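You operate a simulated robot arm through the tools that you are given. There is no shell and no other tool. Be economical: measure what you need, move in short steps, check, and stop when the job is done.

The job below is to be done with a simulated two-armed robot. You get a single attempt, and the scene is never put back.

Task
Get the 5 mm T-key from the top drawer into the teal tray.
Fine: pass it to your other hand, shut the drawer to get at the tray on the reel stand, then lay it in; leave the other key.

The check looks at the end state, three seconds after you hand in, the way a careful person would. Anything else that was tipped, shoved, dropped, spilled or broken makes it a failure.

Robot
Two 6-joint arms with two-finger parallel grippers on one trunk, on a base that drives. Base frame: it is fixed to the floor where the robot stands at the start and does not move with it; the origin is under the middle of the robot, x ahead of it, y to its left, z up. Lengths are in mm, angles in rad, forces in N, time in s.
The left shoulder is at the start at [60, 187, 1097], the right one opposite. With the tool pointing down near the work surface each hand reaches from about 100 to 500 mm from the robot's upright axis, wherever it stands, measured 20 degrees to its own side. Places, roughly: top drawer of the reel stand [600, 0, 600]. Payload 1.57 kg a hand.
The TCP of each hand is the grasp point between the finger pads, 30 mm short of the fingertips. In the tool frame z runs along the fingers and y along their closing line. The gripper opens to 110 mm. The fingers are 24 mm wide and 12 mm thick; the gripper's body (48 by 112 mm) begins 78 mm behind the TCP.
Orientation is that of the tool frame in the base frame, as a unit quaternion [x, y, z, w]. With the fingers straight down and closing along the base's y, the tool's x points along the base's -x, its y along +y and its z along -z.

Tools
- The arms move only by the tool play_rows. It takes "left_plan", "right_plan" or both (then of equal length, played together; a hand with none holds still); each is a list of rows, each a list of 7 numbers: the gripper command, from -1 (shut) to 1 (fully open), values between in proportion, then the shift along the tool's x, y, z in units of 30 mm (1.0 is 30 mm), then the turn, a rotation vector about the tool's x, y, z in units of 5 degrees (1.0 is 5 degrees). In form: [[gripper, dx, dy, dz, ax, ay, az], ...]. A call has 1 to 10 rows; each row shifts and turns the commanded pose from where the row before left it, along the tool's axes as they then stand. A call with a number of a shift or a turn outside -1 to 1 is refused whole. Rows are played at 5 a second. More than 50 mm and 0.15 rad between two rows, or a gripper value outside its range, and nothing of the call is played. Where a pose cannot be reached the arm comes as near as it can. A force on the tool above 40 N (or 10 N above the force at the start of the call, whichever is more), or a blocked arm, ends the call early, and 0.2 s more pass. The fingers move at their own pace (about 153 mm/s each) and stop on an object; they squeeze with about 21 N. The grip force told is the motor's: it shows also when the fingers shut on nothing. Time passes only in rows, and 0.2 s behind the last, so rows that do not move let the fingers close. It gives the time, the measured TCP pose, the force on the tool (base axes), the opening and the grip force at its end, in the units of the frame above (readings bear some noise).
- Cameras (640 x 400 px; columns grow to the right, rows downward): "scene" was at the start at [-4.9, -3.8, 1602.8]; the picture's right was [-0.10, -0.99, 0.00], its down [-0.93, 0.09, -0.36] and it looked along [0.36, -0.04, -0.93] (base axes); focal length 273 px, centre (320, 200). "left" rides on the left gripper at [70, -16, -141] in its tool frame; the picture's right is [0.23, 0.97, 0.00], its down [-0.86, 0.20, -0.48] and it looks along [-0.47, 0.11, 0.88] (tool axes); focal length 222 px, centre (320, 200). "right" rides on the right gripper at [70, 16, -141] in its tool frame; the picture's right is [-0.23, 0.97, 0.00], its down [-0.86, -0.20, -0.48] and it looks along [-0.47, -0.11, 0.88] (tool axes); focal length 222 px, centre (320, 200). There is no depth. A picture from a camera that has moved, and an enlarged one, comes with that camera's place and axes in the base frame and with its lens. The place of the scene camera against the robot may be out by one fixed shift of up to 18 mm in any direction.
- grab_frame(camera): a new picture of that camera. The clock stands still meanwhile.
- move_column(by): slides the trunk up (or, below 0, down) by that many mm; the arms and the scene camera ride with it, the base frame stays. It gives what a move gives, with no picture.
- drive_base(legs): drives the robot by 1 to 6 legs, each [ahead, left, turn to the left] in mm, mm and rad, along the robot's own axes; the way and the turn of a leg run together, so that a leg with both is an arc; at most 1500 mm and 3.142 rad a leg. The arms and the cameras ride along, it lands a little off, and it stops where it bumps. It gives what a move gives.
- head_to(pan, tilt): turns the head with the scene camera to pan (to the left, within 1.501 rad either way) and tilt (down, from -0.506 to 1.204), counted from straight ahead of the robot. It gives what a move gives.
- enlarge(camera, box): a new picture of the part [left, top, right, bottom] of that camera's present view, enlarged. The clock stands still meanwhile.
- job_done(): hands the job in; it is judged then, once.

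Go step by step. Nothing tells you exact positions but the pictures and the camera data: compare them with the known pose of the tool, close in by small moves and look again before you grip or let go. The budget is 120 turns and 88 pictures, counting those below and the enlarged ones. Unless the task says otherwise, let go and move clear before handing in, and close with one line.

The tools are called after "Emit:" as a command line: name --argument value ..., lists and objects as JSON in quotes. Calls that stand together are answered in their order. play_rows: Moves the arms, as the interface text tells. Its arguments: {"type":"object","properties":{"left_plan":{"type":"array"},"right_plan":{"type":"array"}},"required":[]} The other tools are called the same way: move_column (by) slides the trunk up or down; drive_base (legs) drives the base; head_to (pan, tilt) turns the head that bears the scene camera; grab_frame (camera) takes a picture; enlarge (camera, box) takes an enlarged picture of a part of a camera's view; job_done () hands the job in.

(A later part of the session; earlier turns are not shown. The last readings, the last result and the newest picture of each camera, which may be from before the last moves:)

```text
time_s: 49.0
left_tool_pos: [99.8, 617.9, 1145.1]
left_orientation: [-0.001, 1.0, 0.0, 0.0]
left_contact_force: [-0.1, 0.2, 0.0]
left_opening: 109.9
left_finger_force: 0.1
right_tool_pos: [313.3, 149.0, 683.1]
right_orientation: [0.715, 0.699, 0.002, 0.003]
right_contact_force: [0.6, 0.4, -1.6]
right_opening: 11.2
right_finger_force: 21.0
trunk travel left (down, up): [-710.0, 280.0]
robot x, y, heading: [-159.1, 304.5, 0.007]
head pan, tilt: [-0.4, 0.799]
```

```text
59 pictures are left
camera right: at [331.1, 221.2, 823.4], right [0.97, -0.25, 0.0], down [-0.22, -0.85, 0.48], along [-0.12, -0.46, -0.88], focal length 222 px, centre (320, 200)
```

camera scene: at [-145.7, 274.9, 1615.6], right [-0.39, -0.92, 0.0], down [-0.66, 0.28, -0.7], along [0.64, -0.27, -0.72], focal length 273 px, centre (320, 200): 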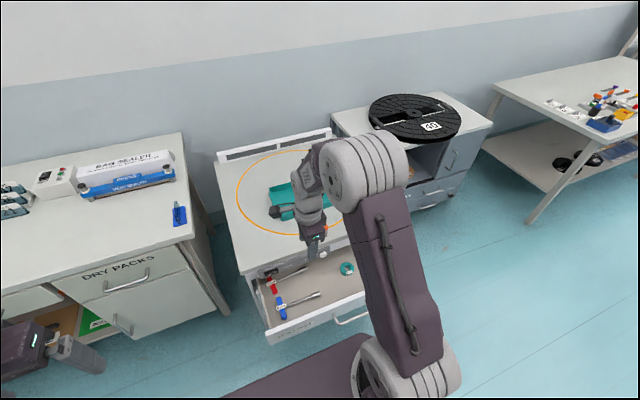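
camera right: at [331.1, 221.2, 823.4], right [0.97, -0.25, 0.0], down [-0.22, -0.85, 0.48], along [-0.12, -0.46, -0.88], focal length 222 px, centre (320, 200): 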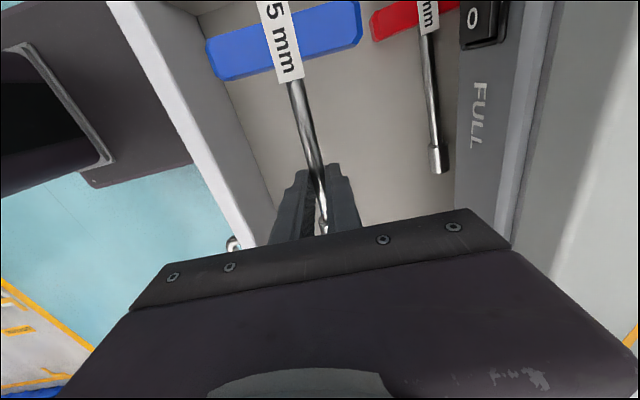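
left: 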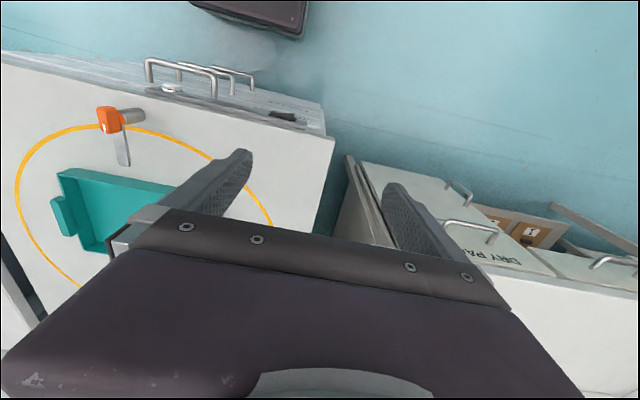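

The key is held level and clear. I'll lift it higher, bring it towards the middle of the robot, and turn the left hand to close along x.

Emit:
play_rows --right_plan '[[-1, 0, 0, -0.7, 0, 0, 0], [-1, 0, 0, -0.9, 0, 0, 0], [-1, 0, 0, -0.9, 0, 0, 0], [-1, 0, 0, -0.9, 0, 0, 0], [-1, 0, 0, -0.9, 0, 0, 0], [-1, 0, 0, -0.9, 0, 0, 0], [-1, 0, 0, -0.9, 0, 0, 0], [-1, 0, 0, -0.5, 0, 0, 0], [-1, 0, 0, 0, 0, 0, 0]]' --left_plan '[[0, 0, 0, 0, 0, 0, 1], [0, 0, 0, 0, 0, 0, 1], [0, 0, 0, 0, 0, 0, 1], [0, 0, 0, 0, 0, 0, 1], [0, 0, 0, 0, 0, 0, 1], [0, 0, 0, 0, 0, 0, 1], [0, 0, 0, 0, 0, 0, 1], [0, 0, 0, 0, 0, 0, 1], [0, 0, 0, 0, 0, 0, 1]]'

Emit:
play_rows --right_plan '[[-1, 0.4, -0.4, 0, 0, 0, 0], [-1, 0.5, -0.5, 0, 0, 0, 0], [-1, 0.5, -0.5, 0, 0, 0, 0], [-1, 0.5, -0.5, 0, 0, 0, 0], [-1, 0.5, -0.5, 0, 0, 0, 0], [-1, 0.4, -0.4, 0, 0, 0, 0], [-1, 0.2, -0.2, 0, 0, 0, 0], [-1, 0, 0, 0, 0, 0, 0], [-1, 0, 0, 0, 0, 0, 0]]' --left_plan '[[0, 0, 0, 0, 0, 0, 1], [0, 0, 0, 0, 0, 0, 1], [0, 0, 0, 0, 0, 0, 1], [0, 0, 0, 0, 0, 0, 1], [0, 0, 0, 0, 0, 0, 1], [0, 0, 0, 0, 0, 0, 1], [0, 0, 0, 0, 0, 0, 1], [0, 0, 0, 0, 0, 0, 1], [0, 0, 0, 0, 0, 0, 1]]'

Emit:
play_rows --left_plan '[[0, 0, 0, 0, 0, -1, 0], [0, 0, 0, 0, 0, -1, 0], [0, 0, 0, 0, 0, -1, 0], [0, 0, 0, 0, 0, -1, 0], [0, 0, 0, 0, 0, -1, 0], [0, 0, 0, 0, 0, -1, 0], [0, 0, 0, 0, 0, -1, 0], [0, 0, 0, 0, 0, -1, 0]]'

Emit:
grab_frame --camera "scene"

```text
time_s: 51.0
left_tool_pos: [99.0, 619.2, 1147.5]
left_orientation: [0.382, 0.924, 0.001, 0.0]
left_contact_force: [-0.3, 0.4, -0.1]
left_opening: 54.7
left_finger_force: 0.1
right_tool_pos: [312.5, 149.6, 880.2]
right_orientation: [0.715, 0.699, 0.001, 0.002]
right_contact_force: [0.1, 0.0, -1.7]
right_opening: 11.4
right_finger_force: 21.2
trunk travel left (down, up): [-710.0, 280.0]
robot x, y, heading: [-159.4, 302.3, 0.004]
head pan, tilt: [-0.4, 0.799]
```

```text
time_s: 53.0
left_tool_pos: [100.0, 618.6, 1146.1]
left_orientation: [0.706, 0.708, 0.0, -0.001]
left_contact_force: [-0.2, 0.1, 0.4]
left_opening: 55.1
left_finger_force: 0.0
right_tool_pos: [224.7, 242.5, 879.9]
right_orientation: [0.715, 0.699, 0.002, 0.002]
right_contact_force: [-1.1, -0.1, -1.7]
right_opening: 11.0
right_finger_force: 20.5
trunk travel left (down, up): [-710.0, 280.0]
robot x, y, heading: [-158.3, 305.8, 0.002]
head pan, tilt: [-0.4, 0.799]
```

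```text
time_s: 54.8
left_tool_pos: [99.1, 619.3, 1147.1]
left_orientation: [0.663, 0.665, -0.243, 0.243]
left_contact_force: [-0.7, 1.0, -1.3]
left_opening: 54.8
left_finger_force: 0.1
right_tool_pos: [225.6, 242.5, 879.5]
right_orientation: [0.715, 0.699, 0.002, 0.002]
right_contact_force: [0.3, -0.7, -1.2]
right_opening: 11.5
right_finger_force: 21.0
trunk travel left (down, up): [-710.0, 280.0]
robot x, y, heading: [-158.2, 303.6, 0.002]
head pan, tilt: [-0.4, 0.799]
```

```text
58 pictures are left
camera scene: at [-144.1, 276.0, 1615.6], right [-0.39, -0.92, 0.0], down [-0.66, 0.28, -0.7], along [0.64, -0.27, -0.72], focal length 273 px, centre (320, 200)
```

scene: 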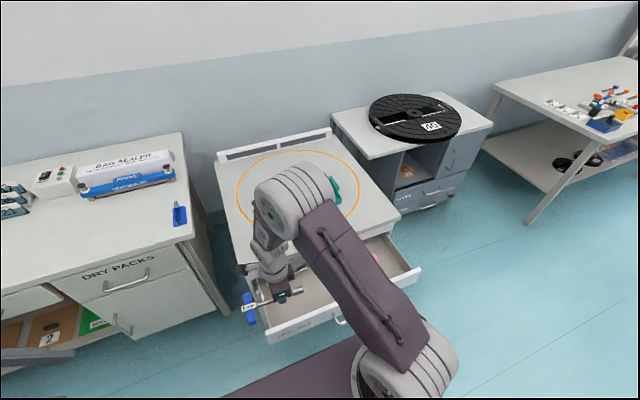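

Both hands are in good posture. The key shaft runs at z≈860 with the handle at about (227, 336). I'll bring the left hand to a pre-grasp point up and left of it, with the tilt reduced to 30°.

Emit:
play_rows --left_plan '[[0, 0, 0, 0, 0, 1, 0], [0, 0, 0, 0, 0, 1, 0], [0, -0.567, 0.53, 0.9, 0, 0, 0], [0, -0.567, 0.53, 0.9, 0, 0, 0], [0, -0.567, 0.53, 0.9, 0, 0, 0], [0, -0.567, 0.53, 0.9, 0, 0, 0], [0, -0.567, 0.53, 0.9, 0, 0, 0], [0, -0.567, 0.53, 0.9, 0, 0, 0], [0, -0.567, 0.53, 0.9, 0, 0, 0], [0, -0.567, 0.53, 0.9, 0, 0, 0]]'

Emit:
grab_frame --camera "left"

Emit:
grab_frame --camera "right"

Emit:
grab_frame --camera "scene"

```text
time_s: 57.0
left_tool_pos: [228.8, 392.7, 1025.1]
left_orientation: [0.681, 0.685, -0.182, 0.182]
left_contact_force: [-0.7, -0.3, 0.3]
left_opening: 55.1
left_finger_force: 0.1
right_tool_pos: [225.7, 241.2, 879.0]
right_orientation: [0.715, 0.699, 0.002, 0.001]
right_contact_force: [0.2, 0.0, -1.4]
right_opening: 11.5
right_finger_force: 21.4
trunk travel left (down, up): [-710.0, 280.0]
robot x, y, heading: [-158.8, 304.6, 0.003]
head pan, tilt: [-0.4, 0.799]
```

```text
57 pictures are left
camera left: at [212.3, 523.7, 1112.7], right [0.97, 0.2, -0.11], down [0.2, -0.5, 0.84], along [0.11, -0.84, -0.53], focal length 222 px, centre (320, 200)
```

left: 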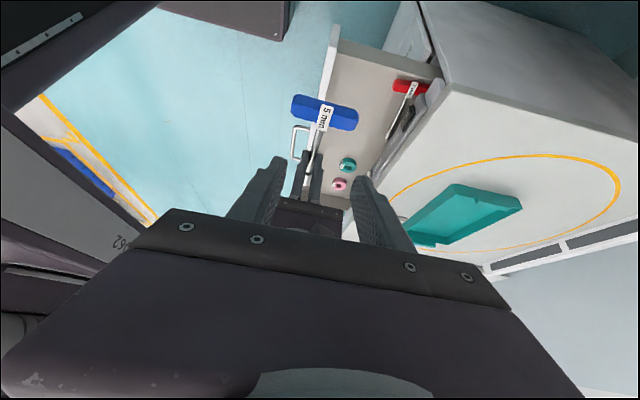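

```text
56 pictures are left
camera right: at [242.7, 312.3, 1019.6], right [0.97, -0.25, 0.0], down [-0.22, -0.85, 0.48], along [-0.12, -0.46, -0.88], focal length 222 px, centre (320, 200)
```

right: 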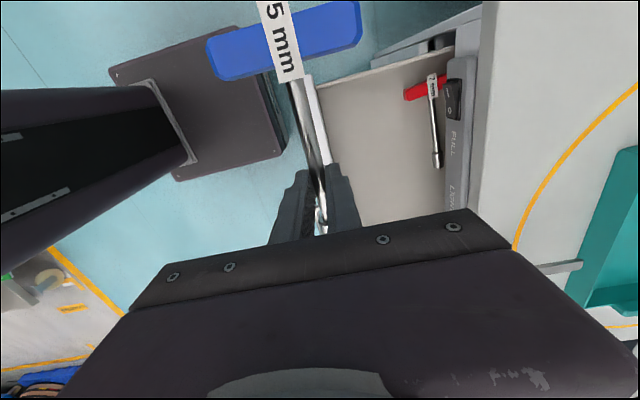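

```text
55 pictures are left
camera scene: at [-143.1, 273.9, 1615.5], right [-0.39, -0.92, 0.0], down [-0.66, 0.28, -0.7], along [0.64, -0.27, -0.72], focal length 273 px, centre (320, 200)
```

scene: 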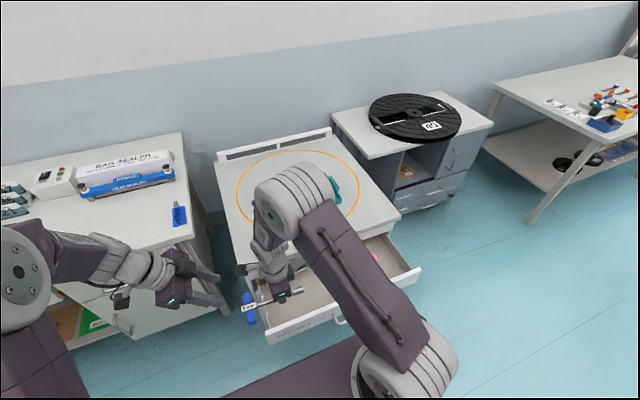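

The left hand's axis points right at the grip spot. I'll advance 135 mm along it and look.

Emit:
play_rows --left_plan '[[0, 0, 0, 0.8, 0, 0, 0], [0, 0, 0, 0.9, 0, 0, 0], [0, 0, 0, 0.9, 0, 0, 0], [0, 0, 0, 0.9, 0, 0, 0], [0, 0, 0, 0.7, 0, 0, 0], [0, 0, 0, 0.3, 0, 0, 0], [0, 0, 0, 0, 0, 0, 0]]'

Emit:
grab_frame --camera "left"

Emit:
grab_frame --camera "right"

```text
time_s: 58.6
left_tool_pos: [227.2, 325.1, 910.4]
left_orientation: [0.682, 0.684, -0.183, 0.183]
left_contact_force: [0.7, 0.5, -0.9]
left_opening: 54.8
left_finger_force: 0.1
right_tool_pos: [224.6, 241.9, 878.3]
right_orientation: [0.716, 0.699, 0.002, 0.002]
right_contact_force: [0.3, -0.4, -1.5]
right_opening: 11.2
right_finger_force: 21.2
trunk travel left (down, up): [-710.0, 280.0]
robot x, y, heading: [-158.7, 304.6, 0.004]
head pan, tilt: [-0.4, 0.799]
```

```text
54 pictures are left
camera left: at [210.5, 455.6, 997.4], right [0.97, 0.2, -0.11], down [0.2, -0.5, 0.84], along [0.11, -0.84, -0.53], focal length 222 px, centre (320, 200)
```

left: 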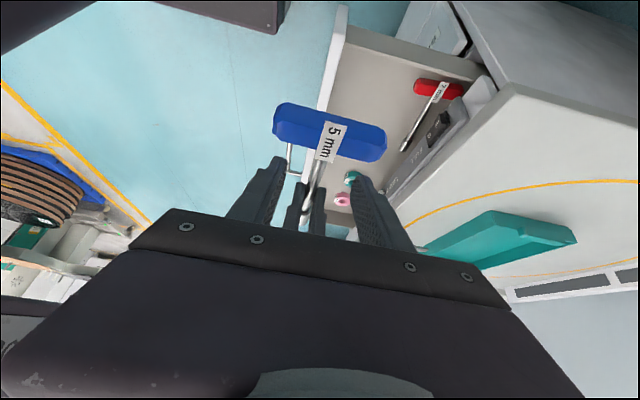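

```text
53 pictures are left
camera right: at [242.0, 312.9, 1019.9], right [0.97, -0.25, 0.0], down [-0.22, -0.85, 0.48], along [-0.12, -0.46, -0.88], focal length 222 px, centre (320, 200)
```

right: 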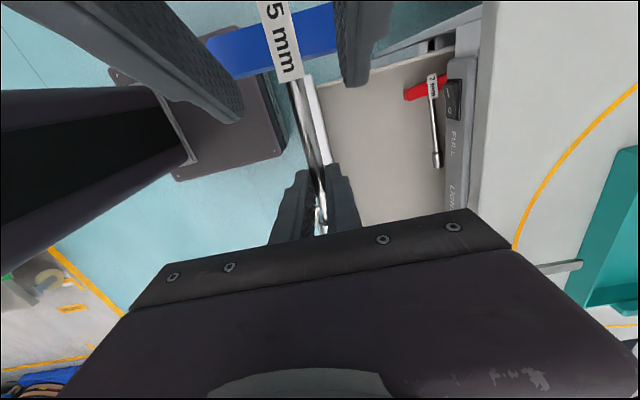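

Clearance to the handle is fine. I'll advance the last 55 mm in small steps and look before gripping.

Emit:
play_rows --left_plan '[[0, 0, 0, 0.4, 0, 0, 0], [0, 0, 0, 0.4, 0, 0, 0], [0, 0, 0, 0.4, 0, 0, 0], [0, 0, 0, 0.4, 0, 0, 0], [0, 0, 0, 0.2, 0, 0, 0], [0, 0, 0, 0, 0, 0, 0]]'

Emit:
grab_frame --camera "left"

Emit:
grab_frame --camera "right"

```text
time_s: 60.0
left_tool_pos: [227.2, 300.0, 862.5]
left_orientation: [0.682, 0.684, -0.183, 0.183]
left_contact_force: [0.2, -0.1, -0.3]
left_opening: 55.1
left_finger_force: 0.1
right_tool_pos: [225.8, 242.0, 879.2]
right_orientation: [0.715, 0.699, 0.002, 0.002]
right_contact_force: [0.5, 0.1, -1.9]
right_opening: 11.1
right_finger_force: 20.5
trunk travel left (down, up): [-710.0, 280.0]
robot x, y, heading: [-160.4, 301.5, 0.003]
head pan, tilt: [-0.4, 0.799]
```

```text
52 pictures are left
camera left: at [211.2, 429.4, 950.2], right [0.97, 0.2, -0.11], down [0.2, -0.5, 0.84], along [0.11, -0.84, -0.53], focal length 222 px, centre (320, 200)
```

left: 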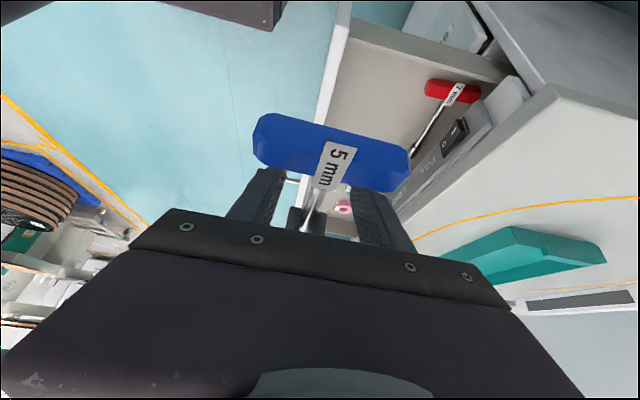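

```text
51 pictures are left
camera right: at [242.0, 312.9, 1019.9], right [0.97, -0.25, 0.0], down [-0.22, -0.85, 0.48], along [-0.12, -0.46, -0.88], focal length 222 px, centre (320, 200)
```

right: 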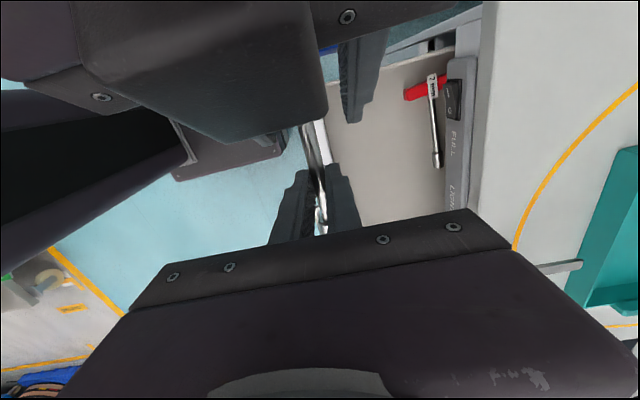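

The shaft lies between the left fingers. I'll close the left hand on it with the right still holding.

Emit:
play_rows --left_plan '[[-0.5, 0, 0, 0, 0, 0, 0], [-0.8, 0, 0, 0, 0, 0, 0], [-1, 0, 0, 0, 0, 0, 0], [-1, 0, 0, 0, 0, 0, 0], [-1, 0, 0, 0, 0, 0, 0]]'

Emit:
grab_frame --camera "left"

```text
time_s: 61.2
left_tool_pos: [226.6, 299.5, 862.2]
left_orientation: [0.682, 0.685, -0.183, 0.183]
left_contact_force: [-9.9, 3.1, 4.3]
left_opening: 11.6
left_finger_force: 20.8
right_tool_pos: [225.2, 241.4, 879.3]
right_orientation: [0.715, 0.699, 0.003, 0.001]
right_contact_force: [8.6, -3.9, -5.5]
right_opening: 11.4
right_finger_force: 20.9
trunk travel left (down, up): [-710.0, 280.0]
robot x, y, heading: [-156.6, 303.4, 0.011]
head pan, tilt: [-0.4, 0.799]
```

```text
50 pictures are left
camera left: at [210.9, 429.5, 950.3], right [0.97, 0.2, -0.12], down [0.2, -0.5, 0.84], along [0.11, -0.84, -0.53], focal length 222 px, centre (320, 200)
```

left: 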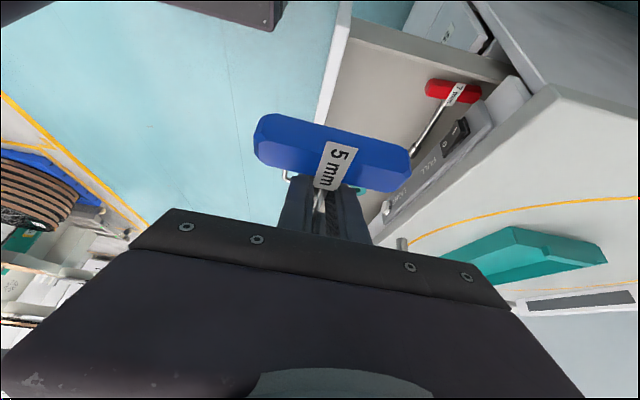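

Both hands hold the shaft. I'll open the right hand and lift it straight up off the shaft.

Emit:
play_rows --right_plan '[[-0.4, 0, 0, 0, 0, 0, 0], [-0.2, 0, 0, 0, 0, 0, 0], [-0.2, 0, 0, 0, 0, 0, 0]]'

Emit:
play_rows --right_plan '[[-0.2, 0, 0, -0.3, 0, 0, 0], [-0.2, 0, 0, -0.5, 0, 0, 0], [-0.2, 0, 0, -0.7, 0, 0, 0], [-0.2, -0.5, 0, -0.5, 0, 0, 0], [-0.2, -0.9, 0, 0, 0, 0, 0], [-0.2, -0.9, 0, 0, 0, 0, 0], [-0.2, -0.9, 0, 0, 0, 0, 0], [-0.2, -0.9, 0, 0, 0, 0, 0], [-0.2, 0, 0, 0, 0, 0, 0]]'

Emit:
grab_frame --camera "left"

Emit:
grab_frame --camera "scene"

```text
time_s: 62.0
left_tool_pos: [226.8, 298.6, 863.3]
left_orientation: [0.682, 0.684, -0.183, 0.183]
left_contact_force: [-0.6, 0.5, -0.1]
left_opening: 11.6
left_finger_force: 20.9
right_tool_pos: [226.2, 242.3, 878.8]
right_orientation: [0.715, 0.699, 0.002, 0.002]
right_contact_force: [0.0, 0.2, 0.0]
right_opening: 43.9
right_finger_force: 0.0
trunk travel left (down, up): [-710.0, 280.0]
robot x, y, heading: [-158.6, 303.6, 0.002]
head pan, tilt: [-0.4, 0.799]
```

```text
time_s: 64.0
left_tool_pos: [227.0, 299.3, 862.7]
left_orientation: [0.681, 0.685, -0.183, 0.183]
left_contact_force: [0.9, 0.5, -0.4]
left_opening: 11.1
left_finger_force: 21.6
right_tool_pos: [221.9, 120.7, 936.9]
right_orientation: [0.715, 0.699, 0.002, 0.001]
right_contact_force: [0.2, 0.8, 0.0]
right_opening: 44.1
right_finger_force: 0.0
trunk travel left (down, up): [-710.0, 280.0]
robot x, y, heading: [-155.3, 302.2, 0.004]
head pan, tilt: [-0.4, 0.799]
```

```text
49 pictures are left
camera left: at [211.2, 429.9, 950.3], right [0.97, 0.2, -0.11], down [0.2, -0.5, 0.84], along [0.11, -0.84, -0.53], focal length 222 px, centre (320, 200)
```

left: 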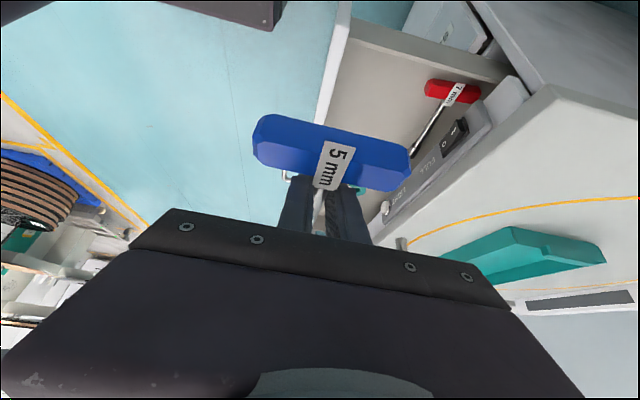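

```text
48 pictures are left
camera scene: at [-144.4, 275.5, 1615.6], right [-0.39, -0.92, 0.0], down [-0.66, 0.28, -0.7], along [0.64, -0.27, -0.72], focal length 273 px, centre (320, 200)
```

scene: 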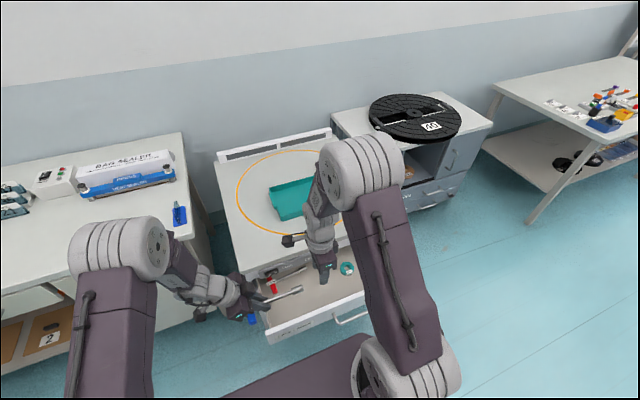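

The hand-over is done and the left hand holds the 5 mm key alone. To shut the drawer I'll tilt the right hand 45° forward with closed fingers, back off, and lower it in front of the drawer face at y≈120, beside the handle.

Emit:
play_rows --right_plan '[[-1, 0, 0, 0, -1, 0, 0], [-1, 0, 0, 0, -1, 0, 0], [-1, 0, 0, 0, -1, 0, 0], [-1, 0, 0, 0, -1, 0, 0], [-1, 0, 0, 0, -1, 0, 0], [-1, 0, 0, 0, -1, 0, 0], [-1, 0, 0, 0, -1, 0, 0], [-1, 0, 0, 0, -1, 0, 0], [-1, 0, 0, 0, -1, 0, 0], [-1, 0, 0, 0, 0, 0, 0]]'

Emit:
drive_base --legs '[[-170, 0, 0]]'

Emit:
play_rows --right_plan '[[-1, 0, -0.7, 0.7, 0, 0, 0], [-1, 0, -0.7, 0.7, 0, 0, 0], [-1, 0, -0.7, 0.7, 0, 0, 0], [-1, 0, -0.7, 0.7, 0, 0, 0], [-1, 0, -0.7, 0.7, 0, 0, 0], [-1, 0, -0.7, 0.7, 0, 0, 0], [-1, 0, -0.7, 0.7, 0, 0, 0], [-1, 0, -0.7, 0.7, 0, 0, 0], [-1, 0, -0.7, 0.7, 0, 0, 0], [-1, 0, 0, 0, 0, 0, 0]]'

Emit:
grab_frame --camera "scene"

```text
time_s: 66.2
left_tool_pos: [227.6, 299.6, 861.9]
left_orientation: [0.682, 0.684, -0.183, 0.183]
left_contact_force: [-0.5, 0.7, -0.1]
left_opening: 11.2
left_finger_force: 21.2
right_tool_pos: [281.8, 120.9, 939.7]
right_orientation: [0.661, 0.647, 0.266, 0.273]
right_contact_force: [-0.3, 0.0, 0.3]
right_opening: 0.0
right_finger_force: 21.0
right hand out of reach, approached as far as the arm can: row 6, 7, 8, 9
trunk travel left (down, up): [-710.0, 280.0]
robot x, y, heading: [-157.1, 300.2, 0.005]
head pan, tilt: [-0.4, 0.799]
```

```text
time_s: 67.7
left_tool_pos: [56.2, 298.5, 862.9]
left_orientation: [0.682, 0.685, -0.183, 0.183]
left_contact_force: [0.5, 0.3, -2.6]
left_opening: 11.4
left_finger_force: 21.1
right_tool_pos: [111.8, 120.0, 939.2]
right_orientation: [0.661, 0.646, 0.266, 0.273]
right_contact_force: [0.1, 0.9, -0.2]
right_opening: 0.0
right_finger_force: 20.8
trunk travel left (down, up): [-710.0, 280.0]
robot x, y, heading: [-332.5, 306.9, 0.006]
head pan, tilt: [-0.4, 0.799]
```

```text
time_s: 69.9
left_tool_pos: [54.9, 298.9, 863.7]
left_orientation: [0.682, 0.684, -0.183, 0.183]
left_contact_force: [-9.3, 0.0, -0.4]
left_opening: 13.2
left_finger_force: 20.8
right_tool_pos: [172.7, 122.4, 701.0]
right_orientation: [0.661, 0.646, 0.267, 0.273]
right_contact_force: [8.3, -0.1, -0.6]
right_opening: 0.1
right_finger_force: 20.8
right hand out of reach, approached as far as the arm can: row 1, 2, 3, 4, 5, 6
trunk travel left (down, up): [-710.0, 280.0]
robot x, y, heading: [-333.3, 303.3, 0.005]
head pan, tilt: [-0.4, 0.799]
```

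```text
47 pictures are left
camera scene: at [-316.6, 274.4, 1615.6], right [-0.39, -0.92, 0.0], down [-0.66, 0.28, -0.7], along [0.64, -0.27, -0.72], focal length 273 px, centre (320, 200)
```

scene: 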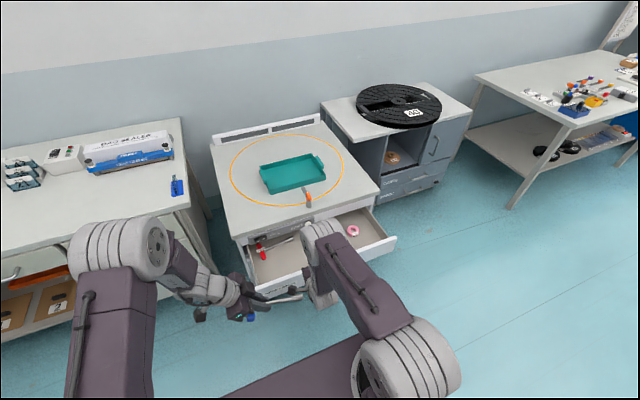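

Something of the right arm is touching the key: both hands read about 9 N. I'll look before moving anything.

Emit:
enlarge --camera "scene" --box '[180, 210, 400, 347]'

Emit:
grab_frame --camera "left"

Emit:
grab_frame --camera "right"

```text
2.91 times, centred on (290, 278) of scene
camera zoom: at [-316.6, 274.4, 1615.6], right [-0.39, -0.92, 0.0], down [-0.66, 0.28, -0.7], along [0.64, -0.27, -0.72], focal length 794 px, centre (407, -28)
```

zoom: 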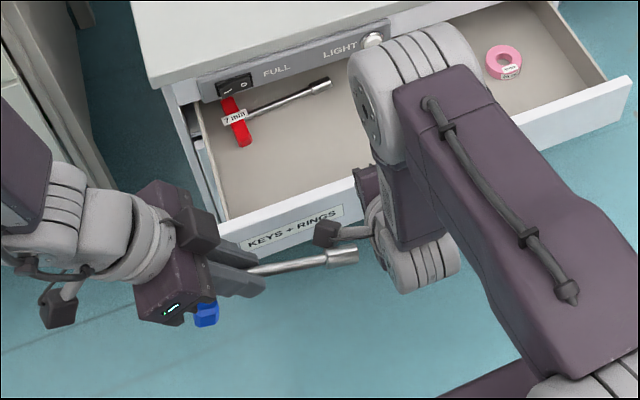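

```text
45 pictures are left
camera left: at [38.9, 428.8, 950.4], right [0.97, 0.2, -0.11], down [0.2, -0.5, 0.84], along [0.11, -0.84, -0.53], focal length 222 px, centre (320, 200)
```

left: 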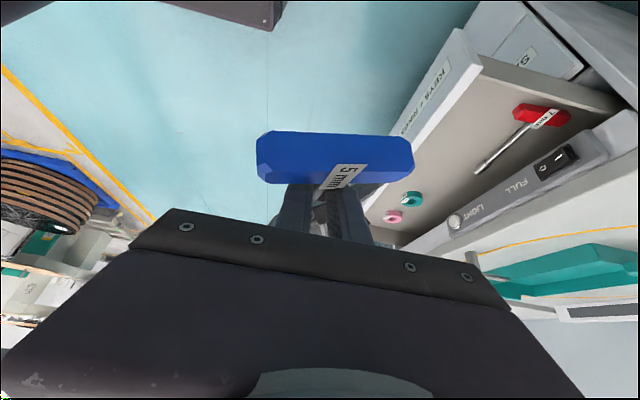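

```text
44 pictures are left
camera right: at [85.1, 196.4, 812.7], right [0.69, -0.24, 0.69], down [-0.5, -0.84, 0.2], along [0.53, -0.48, -0.7], focal length 222 px, centre (320, 200)
```

right: 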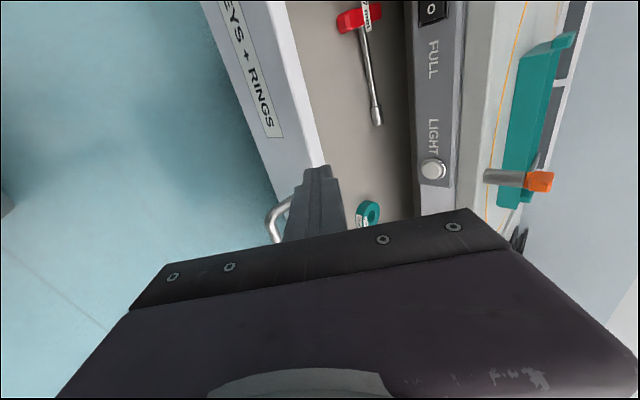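

The right wrist leans on the key's socket end. I'll draw the left hand away to the left along the shaft direction, well clear of the right arm.

Emit:
play_rows --left_plan '[[-1, 0.35, -0.1, -0.2, 0, 0, 0], [-1, 0.6, -0.1, -0.35, 0, 0, 0], [-1, 0.7, 0, -0.4, 0, 0, 0], [-1, 0.7, 0, -0.4, 0, 0, 0], [-1, 0.7, 0, -0.4, 0, 0, 0], [-1, 0.7, 0, -0.4, 0, 0, 0], [-1, 0.4, 0, -0.3, 0, 0, 0], [-1, 0, 0, 0, 0, 0, 0]]'

Emit:
grab_frame --camera "left"

Emit:
grab_frame --camera "scene"

```text
time_s: 71.7
left_tool_pos: [49.4, 443.2, 863.2]
left_orientation: [0.682, 0.685, -0.182, 0.183]
left_contact_force: [-0.1, 0.1, -1.3]
left_opening: 11.5
left_finger_force: 20.6
right_tool_pos: [172.3, 122.2, 701.9]
right_orientation: [0.661, 0.646, 0.266, 0.273]
right_contact_force: [-0.1, 0.9, -0.4]
right_opening: 0.0
right_finger_force: 21.0
trunk travel left (down, up): [-710.0, 280.0]
robot x, y, heading: [-329.1, 303.5, 0.004]
head pan, tilt: [-0.4, 0.799]
```

```text
43 pictures are left
camera left: at [33.4, 573.8, 951.1], right [0.97, 0.2, -0.11], down [0.2, -0.5, 0.84], along [0.11, -0.84, -0.53], focal length 222 px, centre (320, 200)
```

left: 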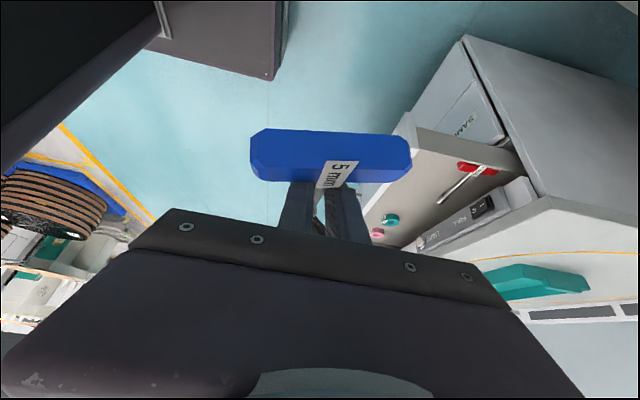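

```text
42 pictures are left
camera scene: at [-316.3, 273.9, 1615.5], right [-0.39, -0.92, 0.0], down [-0.66, 0.28, -0.7], along [0.64, -0.27, -0.72], focal length 273 px, centre (320, 200)
```

scene: 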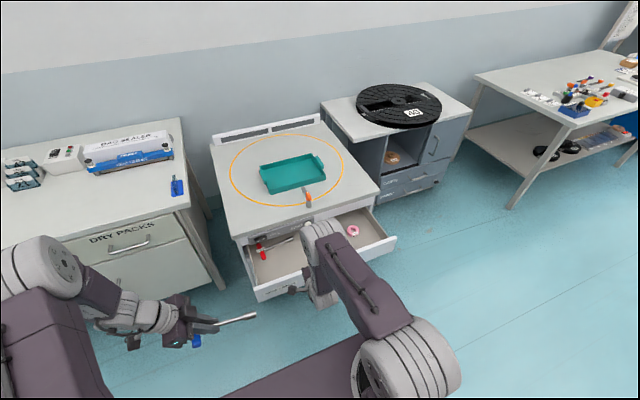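

The key is still firmly held, and the right arm is free. I'll back off 70 mm, lower the trunk so the right fingertips come to the drawer-face height, then check.

Emit:
drive_base --legs '[[-75, 0, 0]]'

Emit:
move_column --by -75

Emit:
grab_frame --camera "right"

Emit:
enlarge --camera "scene" --box '[180, 190, 420, 340]'

```text
time_s: 72.7
left_tool_pos: [-24.8, 442.9, 863.2]
left_orientation: [0.682, 0.684, -0.182, 0.183]
left_contact_force: [-0.9, -0.2, -1.5]
left_opening: 11.1
left_finger_force: 21.2
right_tool_pos: [96.8, 123.3, 701.9]
right_orientation: [0.662, 0.646, 0.267, 0.272]
right_contact_force: [-0.1, 0.5, 0.2]
right_opening: 0.0
right_finger_force: 20.8
trunk travel left (down, up): [-710.0, 280.0]
robot x, y, heading: [-403.0, 304.9, 0.001]
head pan, tilt: [-0.4, 0.799]
```

```text
time_s: 73.8
left_tool_pos: [-25.3, 443.0, 788.7]
left_orientation: [0.682, 0.684, -0.183, 0.183]
left_contact_force: [-0.3, 0.1, -1.1]
left_opening: 11.3
left_finger_force: 20.4
right_tool_pos: [96.6, 122.5, 626.5]
right_orientation: [0.661, 0.646, 0.266, 0.273]
right_contact_force: [0.0, -0.3, 0.0]
right_opening: 0.2
right_finger_force: 20.6
trunk travel left (down, up): [-635.0, 355.0]
robot x, y, heading: [-405.6, 304.6, 0.008]
head pan, tilt: [-0.4, 0.799]
```

```text
41 pictures are left
camera right: at [10.0, 196.2, 738.2], right [0.69, -0.24, 0.69], down [-0.5, -0.84, 0.2], along [0.53, -0.48, -0.7], focal length 222 px, centre (320, 200)
```

right: 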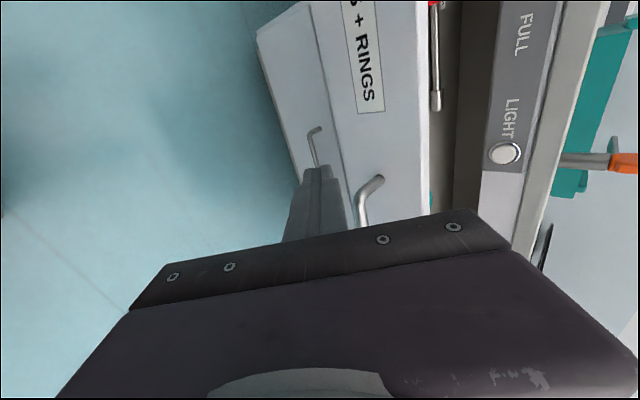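

```text
2.67 times, centred on (300, 265) of scene
camera zoom: at [-392.0, 273.9, 1540.6], right [-0.39, -0.92, 0.0], down [-0.66, 0.28, -0.7], along [0.64, -0.27, -0.72], focal length 728 px, centre (373, 27)
```

zoom: 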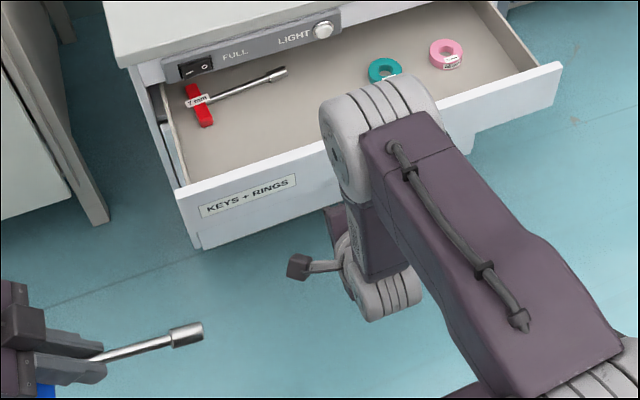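

The drawer face spans about z 552–648, and the tips are at z≈605, which is good. I'll shift 50 mm left to keep the elbow away from the orange post, then push in stages.

Emit:
drive_base --legs '[[0, 50, 0], [150, 0, 0]]'

Emit:
grab_frame --camera "scene"

Emit:
grab_frame --camera "right"

```text
time_s: 75.7
left_tool_pos: [127.2, 494.1, 789.1]
left_orientation: [0.681, 0.685, -0.183, 0.183]
left_contact_force: [0.7, -0.1, -1.6]
left_opening: 11.4
left_finger_force: 20.8
right_tool_pos: [248.2, 174.7, 627.0]
right_orientation: [0.661, 0.646, 0.267, 0.273]
right_contact_force: [0.2, 1.2, -1.0]
right_opening: 0.1
right_finger_force: 20.8
trunk travel left (down, up): [-635.0, 355.0]
robot x, y, heading: [-250.5, 353.7, 0.002]
head pan, tilt: [-0.4, 0.799]
```

```text
39 pictures are left
camera scene: at [-238.6, 324.5, 1540.5], right [-0.39, -0.92, 0.0], down [-0.66, 0.28, -0.7], along [0.64, -0.27, -0.72], focal length 273 px, centre (320, 200)
```

scene: 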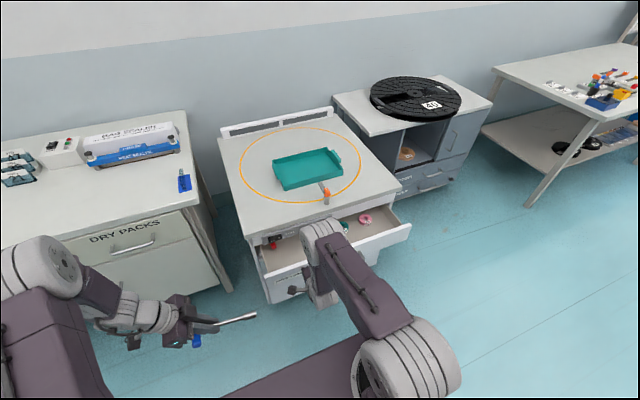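

```text
38 pictures are left
camera right: at [162.6, 246.9, 737.8], right [0.69, -0.24, 0.69], down [-0.5, -0.84, 0.2], along [0.53, -0.48, -0.7], focal length 222 px, centre (320, 200)
```

right: 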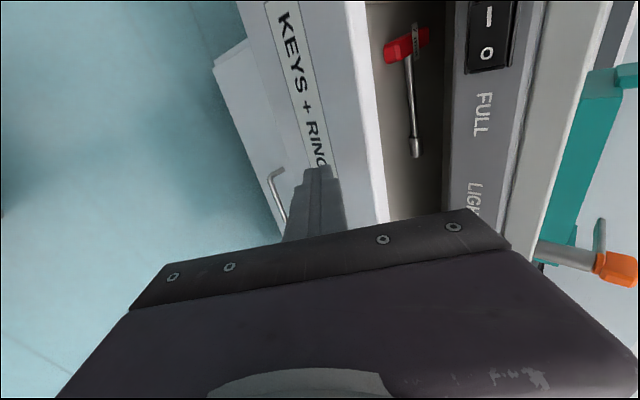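

The drawer is closing smoothly. I'll push another 100 mm and check the clearances.

Emit:
drive_base --legs '[[100, 0, 0]]'

Emit:
enlarge --camera "scene" --box '[200, 170, 420, 330]'

Emit:
grab_frame --camera "right"

```text
time_s: 76.9
left_tool_pos: [228.9, 496.2, 788.7]
left_orientation: [0.682, 0.684, -0.183, 0.184]
left_contact_force: [-1.2, 0.3, -2.1]
left_opening: 11.5
left_finger_force: 20.5
right_tool_pos: [352.9, 173.9, 626.3]
right_orientation: [0.66, 0.647, 0.266, 0.273]
right_contact_force: [0.7, 0.3, 0.3]
right_opening: 0.0
right_finger_force: 20.9
trunk travel left (down, up): [-635.0, 355.0]
robot x, y, heading: [-155.2, 353.9, 0.008]
head pan, tilt: [-0.4, 0.799]
```

```text
2.50 times, centred on (310, 250) of scene
camera zoom: at [-135.9, 325.1, 1540.5], right [-0.38, -0.92, 0.0], down [-0.66, 0.28, -0.7], along [0.64, -0.27, -0.72], focal length 682 px, centre (345, 75)
```

zoom: 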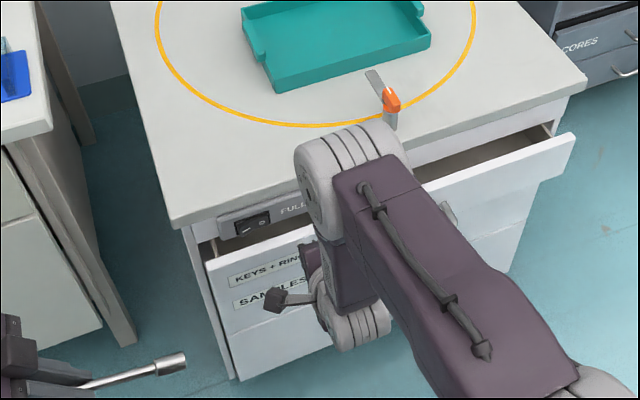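

```text
36 pictures are left
camera right: at [265.3, 247.8, 737.8], right [0.69, -0.24, 0.69], down [-0.5, -0.84, 0.2], along [0.53, -0.48, -0.7], focal length 222 px, centre (320, 200)
```

right: 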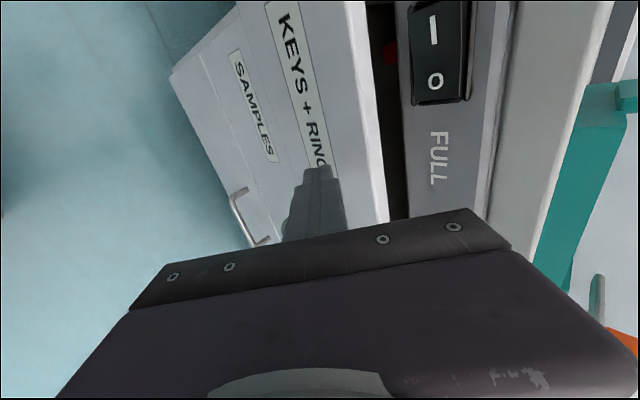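

About 40 mm of gap remains and clearances are fine. I'll push 25 mm more with the base, then finish gently with the force-limited arm.

Emit:
drive_base --legs '[[25, 0, 0]]'

Emit:
grab_frame --camera "right"

```text
time_s: 77.7
left_tool_pos: [252.1, 494.6, 789.0]
left_orientation: [0.681, 0.685, -0.182, 0.184]
left_contact_force: [0.0, -1.0, -2.1]
left_opening: 11.2
left_finger_force: 21.0
right_tool_pos: [375.2, 174.7, 627.1]
right_orientation: [0.66, 0.647, 0.267, 0.272]
right_contact_force: [-1.3, -0.3, 0.3]
right_opening: 0.0
right_finger_force: 21.3
trunk travel left (down, up): [-635.0, 355.0]
robot x, y, heading: [-124.9, 354.3, 0.006]
head pan, tilt: [-0.4, 0.799]
```

```text
35 pictures are left
camera right: at [288.6, 247.7, 738.8], right [0.68, -0.24, 0.69], down [-0.5, -0.84, 0.2], along [0.53, -0.48, -0.7], focal length 222 px, centre (320, 200)
```

right: 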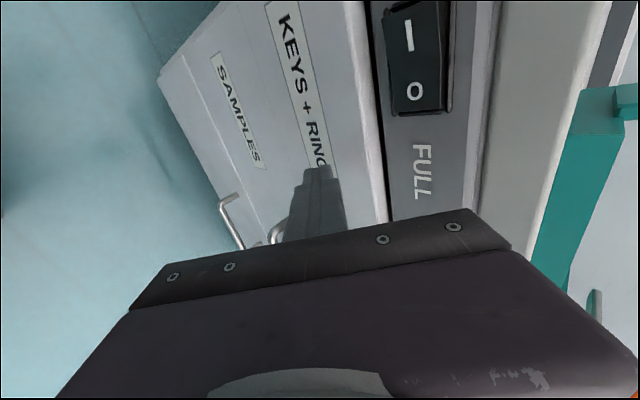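

Emit:
play_rows --right_plan '[[-1, 0, 0.12, 0.12, 0, 0, 0], [-1, 0, 0.12, 0.12, 0, 0, 0], [-1, 0, 0.12, 0.12, 0, 0, 0], [-1, 0, 0, 0, 0, 0, 0]]'

Emit:
grab_frame --camera "right"

```text
time_s: 78.7
left_tool_pos: [253.3, 494.6, 788.0]
left_orientation: [0.681, 0.685, -0.183, 0.184]
left_contact_force: [0.5, 0.8, -1.4]
left_opening: 11.3
left_finger_force: 21.4
right_tool_pos: [391.7, 174.4, 627.1]
right_orientation: [0.661, 0.646, 0.267, 0.272]
right_contact_force: [1.0, -0.2, 0.3]
right_opening: 0.3
right_finger_force: 21.4
trunk travel left (down, up): [-635.0, 355.0]
robot x, y, heading: [-125.3, 354.4, 0.005]
head pan, tilt: [-0.4, 0.799]
```

```text
34 pictures are left
camera right: at [305.2, 247.5, 737.9], right [0.69, -0.24, 0.69], down [-0.5, -0.84, 0.2], along [0.53, -0.48, -0.7], focal length 222 px, centre (320, 200)
```

right: 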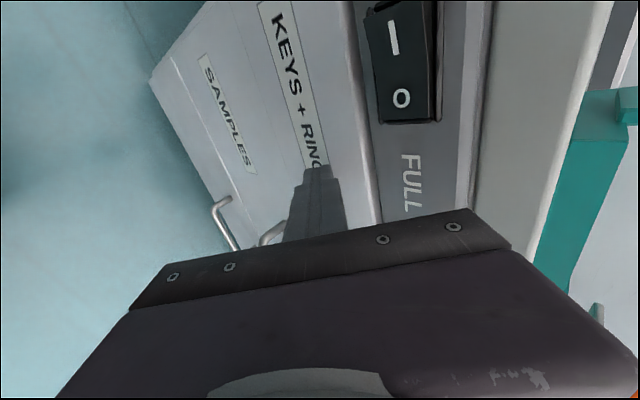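

Emit:
play_rows --right_plan '[[-1, 0, 0.1, 0.1, 0, 0, 0], [-1, 0, 0.1, 0.1, 0, 0, 0], [-1, 0, 0, 0, 0, 0, 0]]'

Emit:
enlarge --camera "scene" --box '[200, 170, 420, 330]'

```text
time_s: 79.5
left_tool_pos: [252.9, 494.2, 788.2]
left_orientation: [0.682, 0.685, -0.182, 0.183]
left_contact_force: [-0.1, -0.7, -2.2]
left_opening: 11.4
left_finger_force: 21.2
right_tool_pos: [400.8, 174.2, 627.0]
right_orientation: [0.66, 0.647, 0.267, 0.272]
right_contact_force: [-0.5, -0.4, 0.9]
right_opening: 0.0
right_finger_force: 21.0
trunk travel left (down, up): [-635.0, 355.0]
robot x, y, heading: [-122.8, 350.4, 0.002]
head pan, tilt: [-0.4, 0.799]
```

```text
2.50 times, centred on (310, 250) of scene
camera zoom: at [-112.2, 325.2, 1540.6], right [-0.38, -0.92, 0.0], down [-0.66, 0.28, -0.7], along [0.64, -0.27, -0.72], focal length 682 px, centre (345, 75)
```

zoom: 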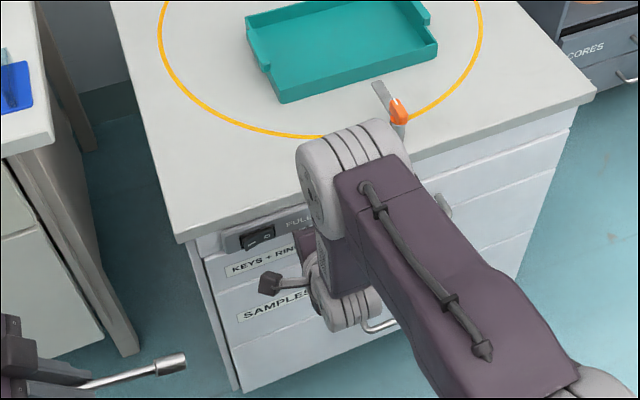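

Nearly shut. I'll push on gently until the force shows the stop.

Emit:
play_rows --right_plan '[[-1, 0, 0.07, 0.07, 0, 0, 0], [-1, 0, 0.07, 0.07, 0, 0, 0], [-1, 0, 0, 0, 0, 0, 0]]'

Emit:
grab_frame --camera "right"

```text
time_s: 80.3
left_tool_pos: [250.0, 495.7, 790.4]
left_orientation: [0.681, 0.684, -0.182, 0.185]
left_contact_force: [-0.1, 0.4, -2.3]
left_opening: 11.4
left_finger_force: 21.1
right_tool_pos: [401.1, 173.5, 626.0]
right_orientation: [0.66, 0.649, 0.265, 0.27]
right_contact_force: [-30.1, 6.2, 4.9]
right_opening: 0.0
right_finger_force: 21.1
trunk travel left (down, up): [-635.0, 355.0]
robot x, y, heading: [-126.2, 354.9, 0.009]
head pan, tilt: [-0.4, 0.799]
```

```text
32 pictures are left
camera right: at [314.8, 247.1, 737.9], right [0.69, -0.24, 0.68], down [-0.49, -0.85, 0.2], along [0.53, -0.48, -0.7], focal length 222 px, centre (320, 200)
```

right: 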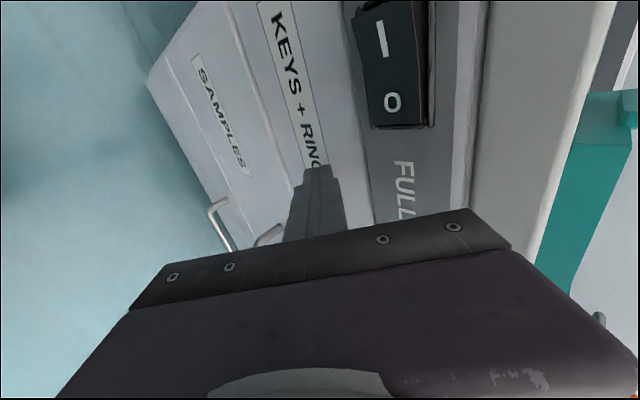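

The drawer is shut (30 N at the stop). I'll back off, raise the trunk and look at everything.

Emit:
play_rows --right_plan '[[-1, 0, -0.3, -0.3, 0, 0, 0], [-1, 0, -0.3, -0.3, 0, 0, 0]]'

Emit:
drive_base --legs '[[-150, 0, 0]]'

Emit:
move_column --by 150

Emit:
grab_frame --camera "scene"

Emit:
grab_frame --camera "left"

```text
time_s: 80.9
left_tool_pos: [253.6, 495.8, 789.0]
left_orientation: [0.681, 0.685, -0.182, 0.184]
left_contact_force: [-0.6, 0.3, -1.8]
left_opening: 11.3
left_finger_force: 20.4
right_tool_pos: [381.9, 173.6, 628.1]
right_orientation: [0.659, 0.646, 0.268, 0.275]
right_contact_force: [-0.4, 0.4, 0.0]
right_opening: 0.0
right_finger_force: 20.7
trunk travel left (down, up): [-635.0, 355.0]
robot x, y, heading: [-124.5, 355.6, 0.002]
head pan, tilt: [-0.4, 0.799]
```

```text
time_s: 82.3
left_tool_pos: [101.7, 492.9, 790.1]
left_orientation: [0.683, 0.683, -0.183, 0.183]
left_contact_force: [-0.4, -0.7, -0.4]
left_opening: 11.6
left_finger_force: 20.5
right_tool_pos: [228.6, 171.4, 626.7]
right_orientation: [0.662, 0.645, 0.266, 0.273]
right_contact_force: [-0.5, -0.4, 0.5]
right_opening: 0.0
right_finger_force: 21.5
trunk travel left (down, up): [-635.0, 355.0]
robot x, y, heading: [-276.3, 357.8, 0.003]
head pan, tilt: [-0.4, 0.799]
```

```text
time_s: 84.0
left_tool_pos: [102.6, 493.9, 938.8]
left_orientation: [0.682, 0.684, -0.183, 0.182]
left_contact_force: [-0.4, 0.2, -1.7]
left_opening: 11.1
left_finger_force: 21.3
right_tool_pos: [229.8, 171.7, 776.7]
right_orientation: [0.662, 0.646, 0.266, 0.272]
right_contact_force: [0.4, 0.0, -0.2]
right_opening: 0.0
right_finger_force: 21.3
trunk travel left (down, up): [-785.0, 205.0]
robot x, y, heading: [-278.3, 355.5, 0.003]
head pan, tilt: [-0.4, 0.799]
```

```text
31 pictures are left
camera scene: at [-263.5, 324.6, 1690.5], right [-0.39, -0.92, 0.0], down [-0.66, 0.28, -0.7], along [0.64, -0.27, -0.72], focal length 273 px, centre (320, 200)
```

scene: 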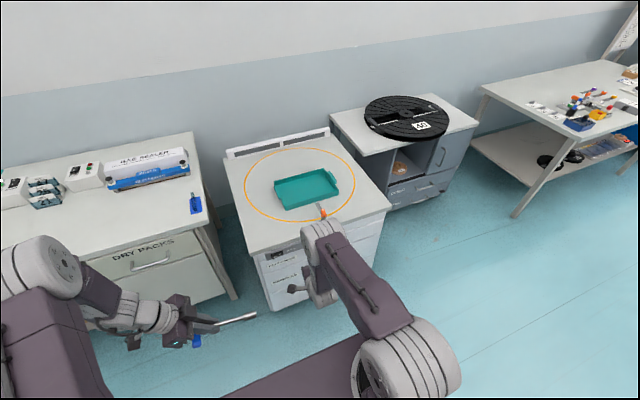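

```text
30 pictures are left
camera left: at [86.9, 623.2, 1025.9], right [0.97, 0.2, -0.11], down [0.2, -0.5, 0.84], along [0.11, -0.84, -0.53], focal length 222 px, centre (320, 200)
```

left: 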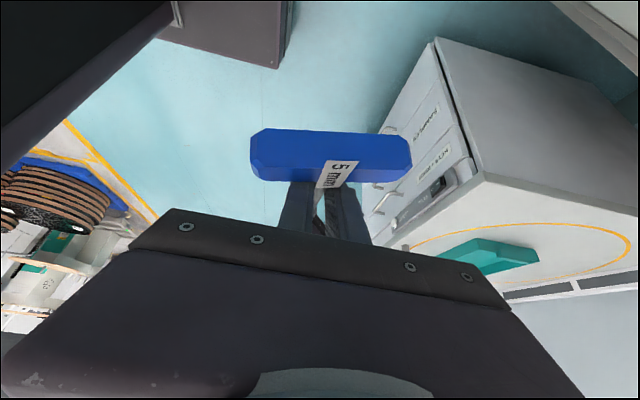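

The drawer is shut and the key is held. I'll retract the right hand up and back, raise the left a little, then move the base sideways so that the left hand lines up with the tray.

Emit:
play_rows --right_plan '[[-1, 0, 0, -0.9, 0, 0, 0], [-1, 0, 0, -0.9, 0, 0, 0], [-1, 0, 0, -0.9, 0, 0, 0], [-1, 0, 0, -0.9, 0, 0, 0], [-1, 0, 0, -0.9, 0, 0, 0], [-1, 0, 0, -0.9, 0, 0, 0], [-1, 0, 0, -0.9, 0, 0, 0], [-1, 0, 0, -0.9, 0, 0, 0], [-1, 0, 0, 0, 0, 0, 0]]'

Emit:
drive_base --legs '[[0, -470, 0]]'

Emit:
head_to --pan 0.1 --tilt 0.9

Emit:
grab_frame --camera "scene"

```text
time_s: 86.0
left_tool_pos: [102.8, 492.9, 938.7]
left_orientation: [0.683, 0.683, -0.184, 0.182]
left_contact_force: [0.5, -0.4, -1.7]
left_opening: 11.5
left_finger_force: 21.2
right_tool_pos: [202.6, 184.6, 943.3]
right_orientation: [0.663, 0.646, 0.265, 0.27]
right_contact_force: [0.2, 0.3, 0.2]
right_opening: 0.1
right_finger_force: 20.5
right hand out of reach, approached as far as the arm can: row 1, 2, 3, 4, 5, 6, 7, 8
trunk travel left (down, up): [-785.0, 205.0]
robot x, y, heading: [-280.3, 356.6, 0.004]
head pan, tilt: [-0.4, 0.799]
```

```text
time_s: 88.9
left_tool_pos: [104.2, 19.3, 937.4]
left_orientation: [0.68, 0.686, -0.182, 0.184]
left_contact_force: [-0.5, -0.3, -1.2]
left_opening: 11.1
left_finger_force: 21.1
right_tool_pos: [207.8, -287.3, 943.1]
right_orientation: [0.66, 0.65, 0.265, 0.27]
right_contact_force: [-0.2, 1.1, -0.9]
right_opening: 0.0
right_finger_force: 21.4
trunk travel left (down, up): [-785.0, 205.0]
robot x, y, heading: [-275.9, -121.0, 0.009]
head pan, tilt: [-0.4, 0.799]
```

```text
time_s: 89.8
left_tool_pos: [103.1, 18.8, 939.7]
left_orientation: [0.68, 0.686, -0.182, 0.183]
left_contact_force: [-0.8, 0.3, -1.1]
left_opening: 11.2
left_finger_force: 21.2
right_tool_pos: [207.5, -287.2, 942.5]
right_orientation: [0.659, 0.649, 0.266, 0.27]
right_contact_force: [-0.1, 0.6, 0.2]
right_opening: 0.1
right_finger_force: 21.0
trunk travel left (down, up): [-785.0, 205.0]
robot x, y, heading: [-275.3, -121.9, 0.01]
head pan, tilt: [0.099, 0.901]
```

```text
29 pictures are left
camera scene: at [-260.1, -112.5, 1682.6], right [0.11, -0.99, 0.0], down [-0.78, -0.09, -0.62], along [0.62, 0.07, -0.78], focal length 273 px, centre (320, 200)
```

scene: 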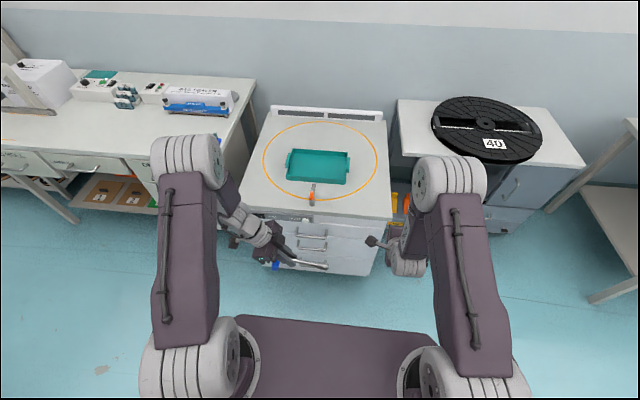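

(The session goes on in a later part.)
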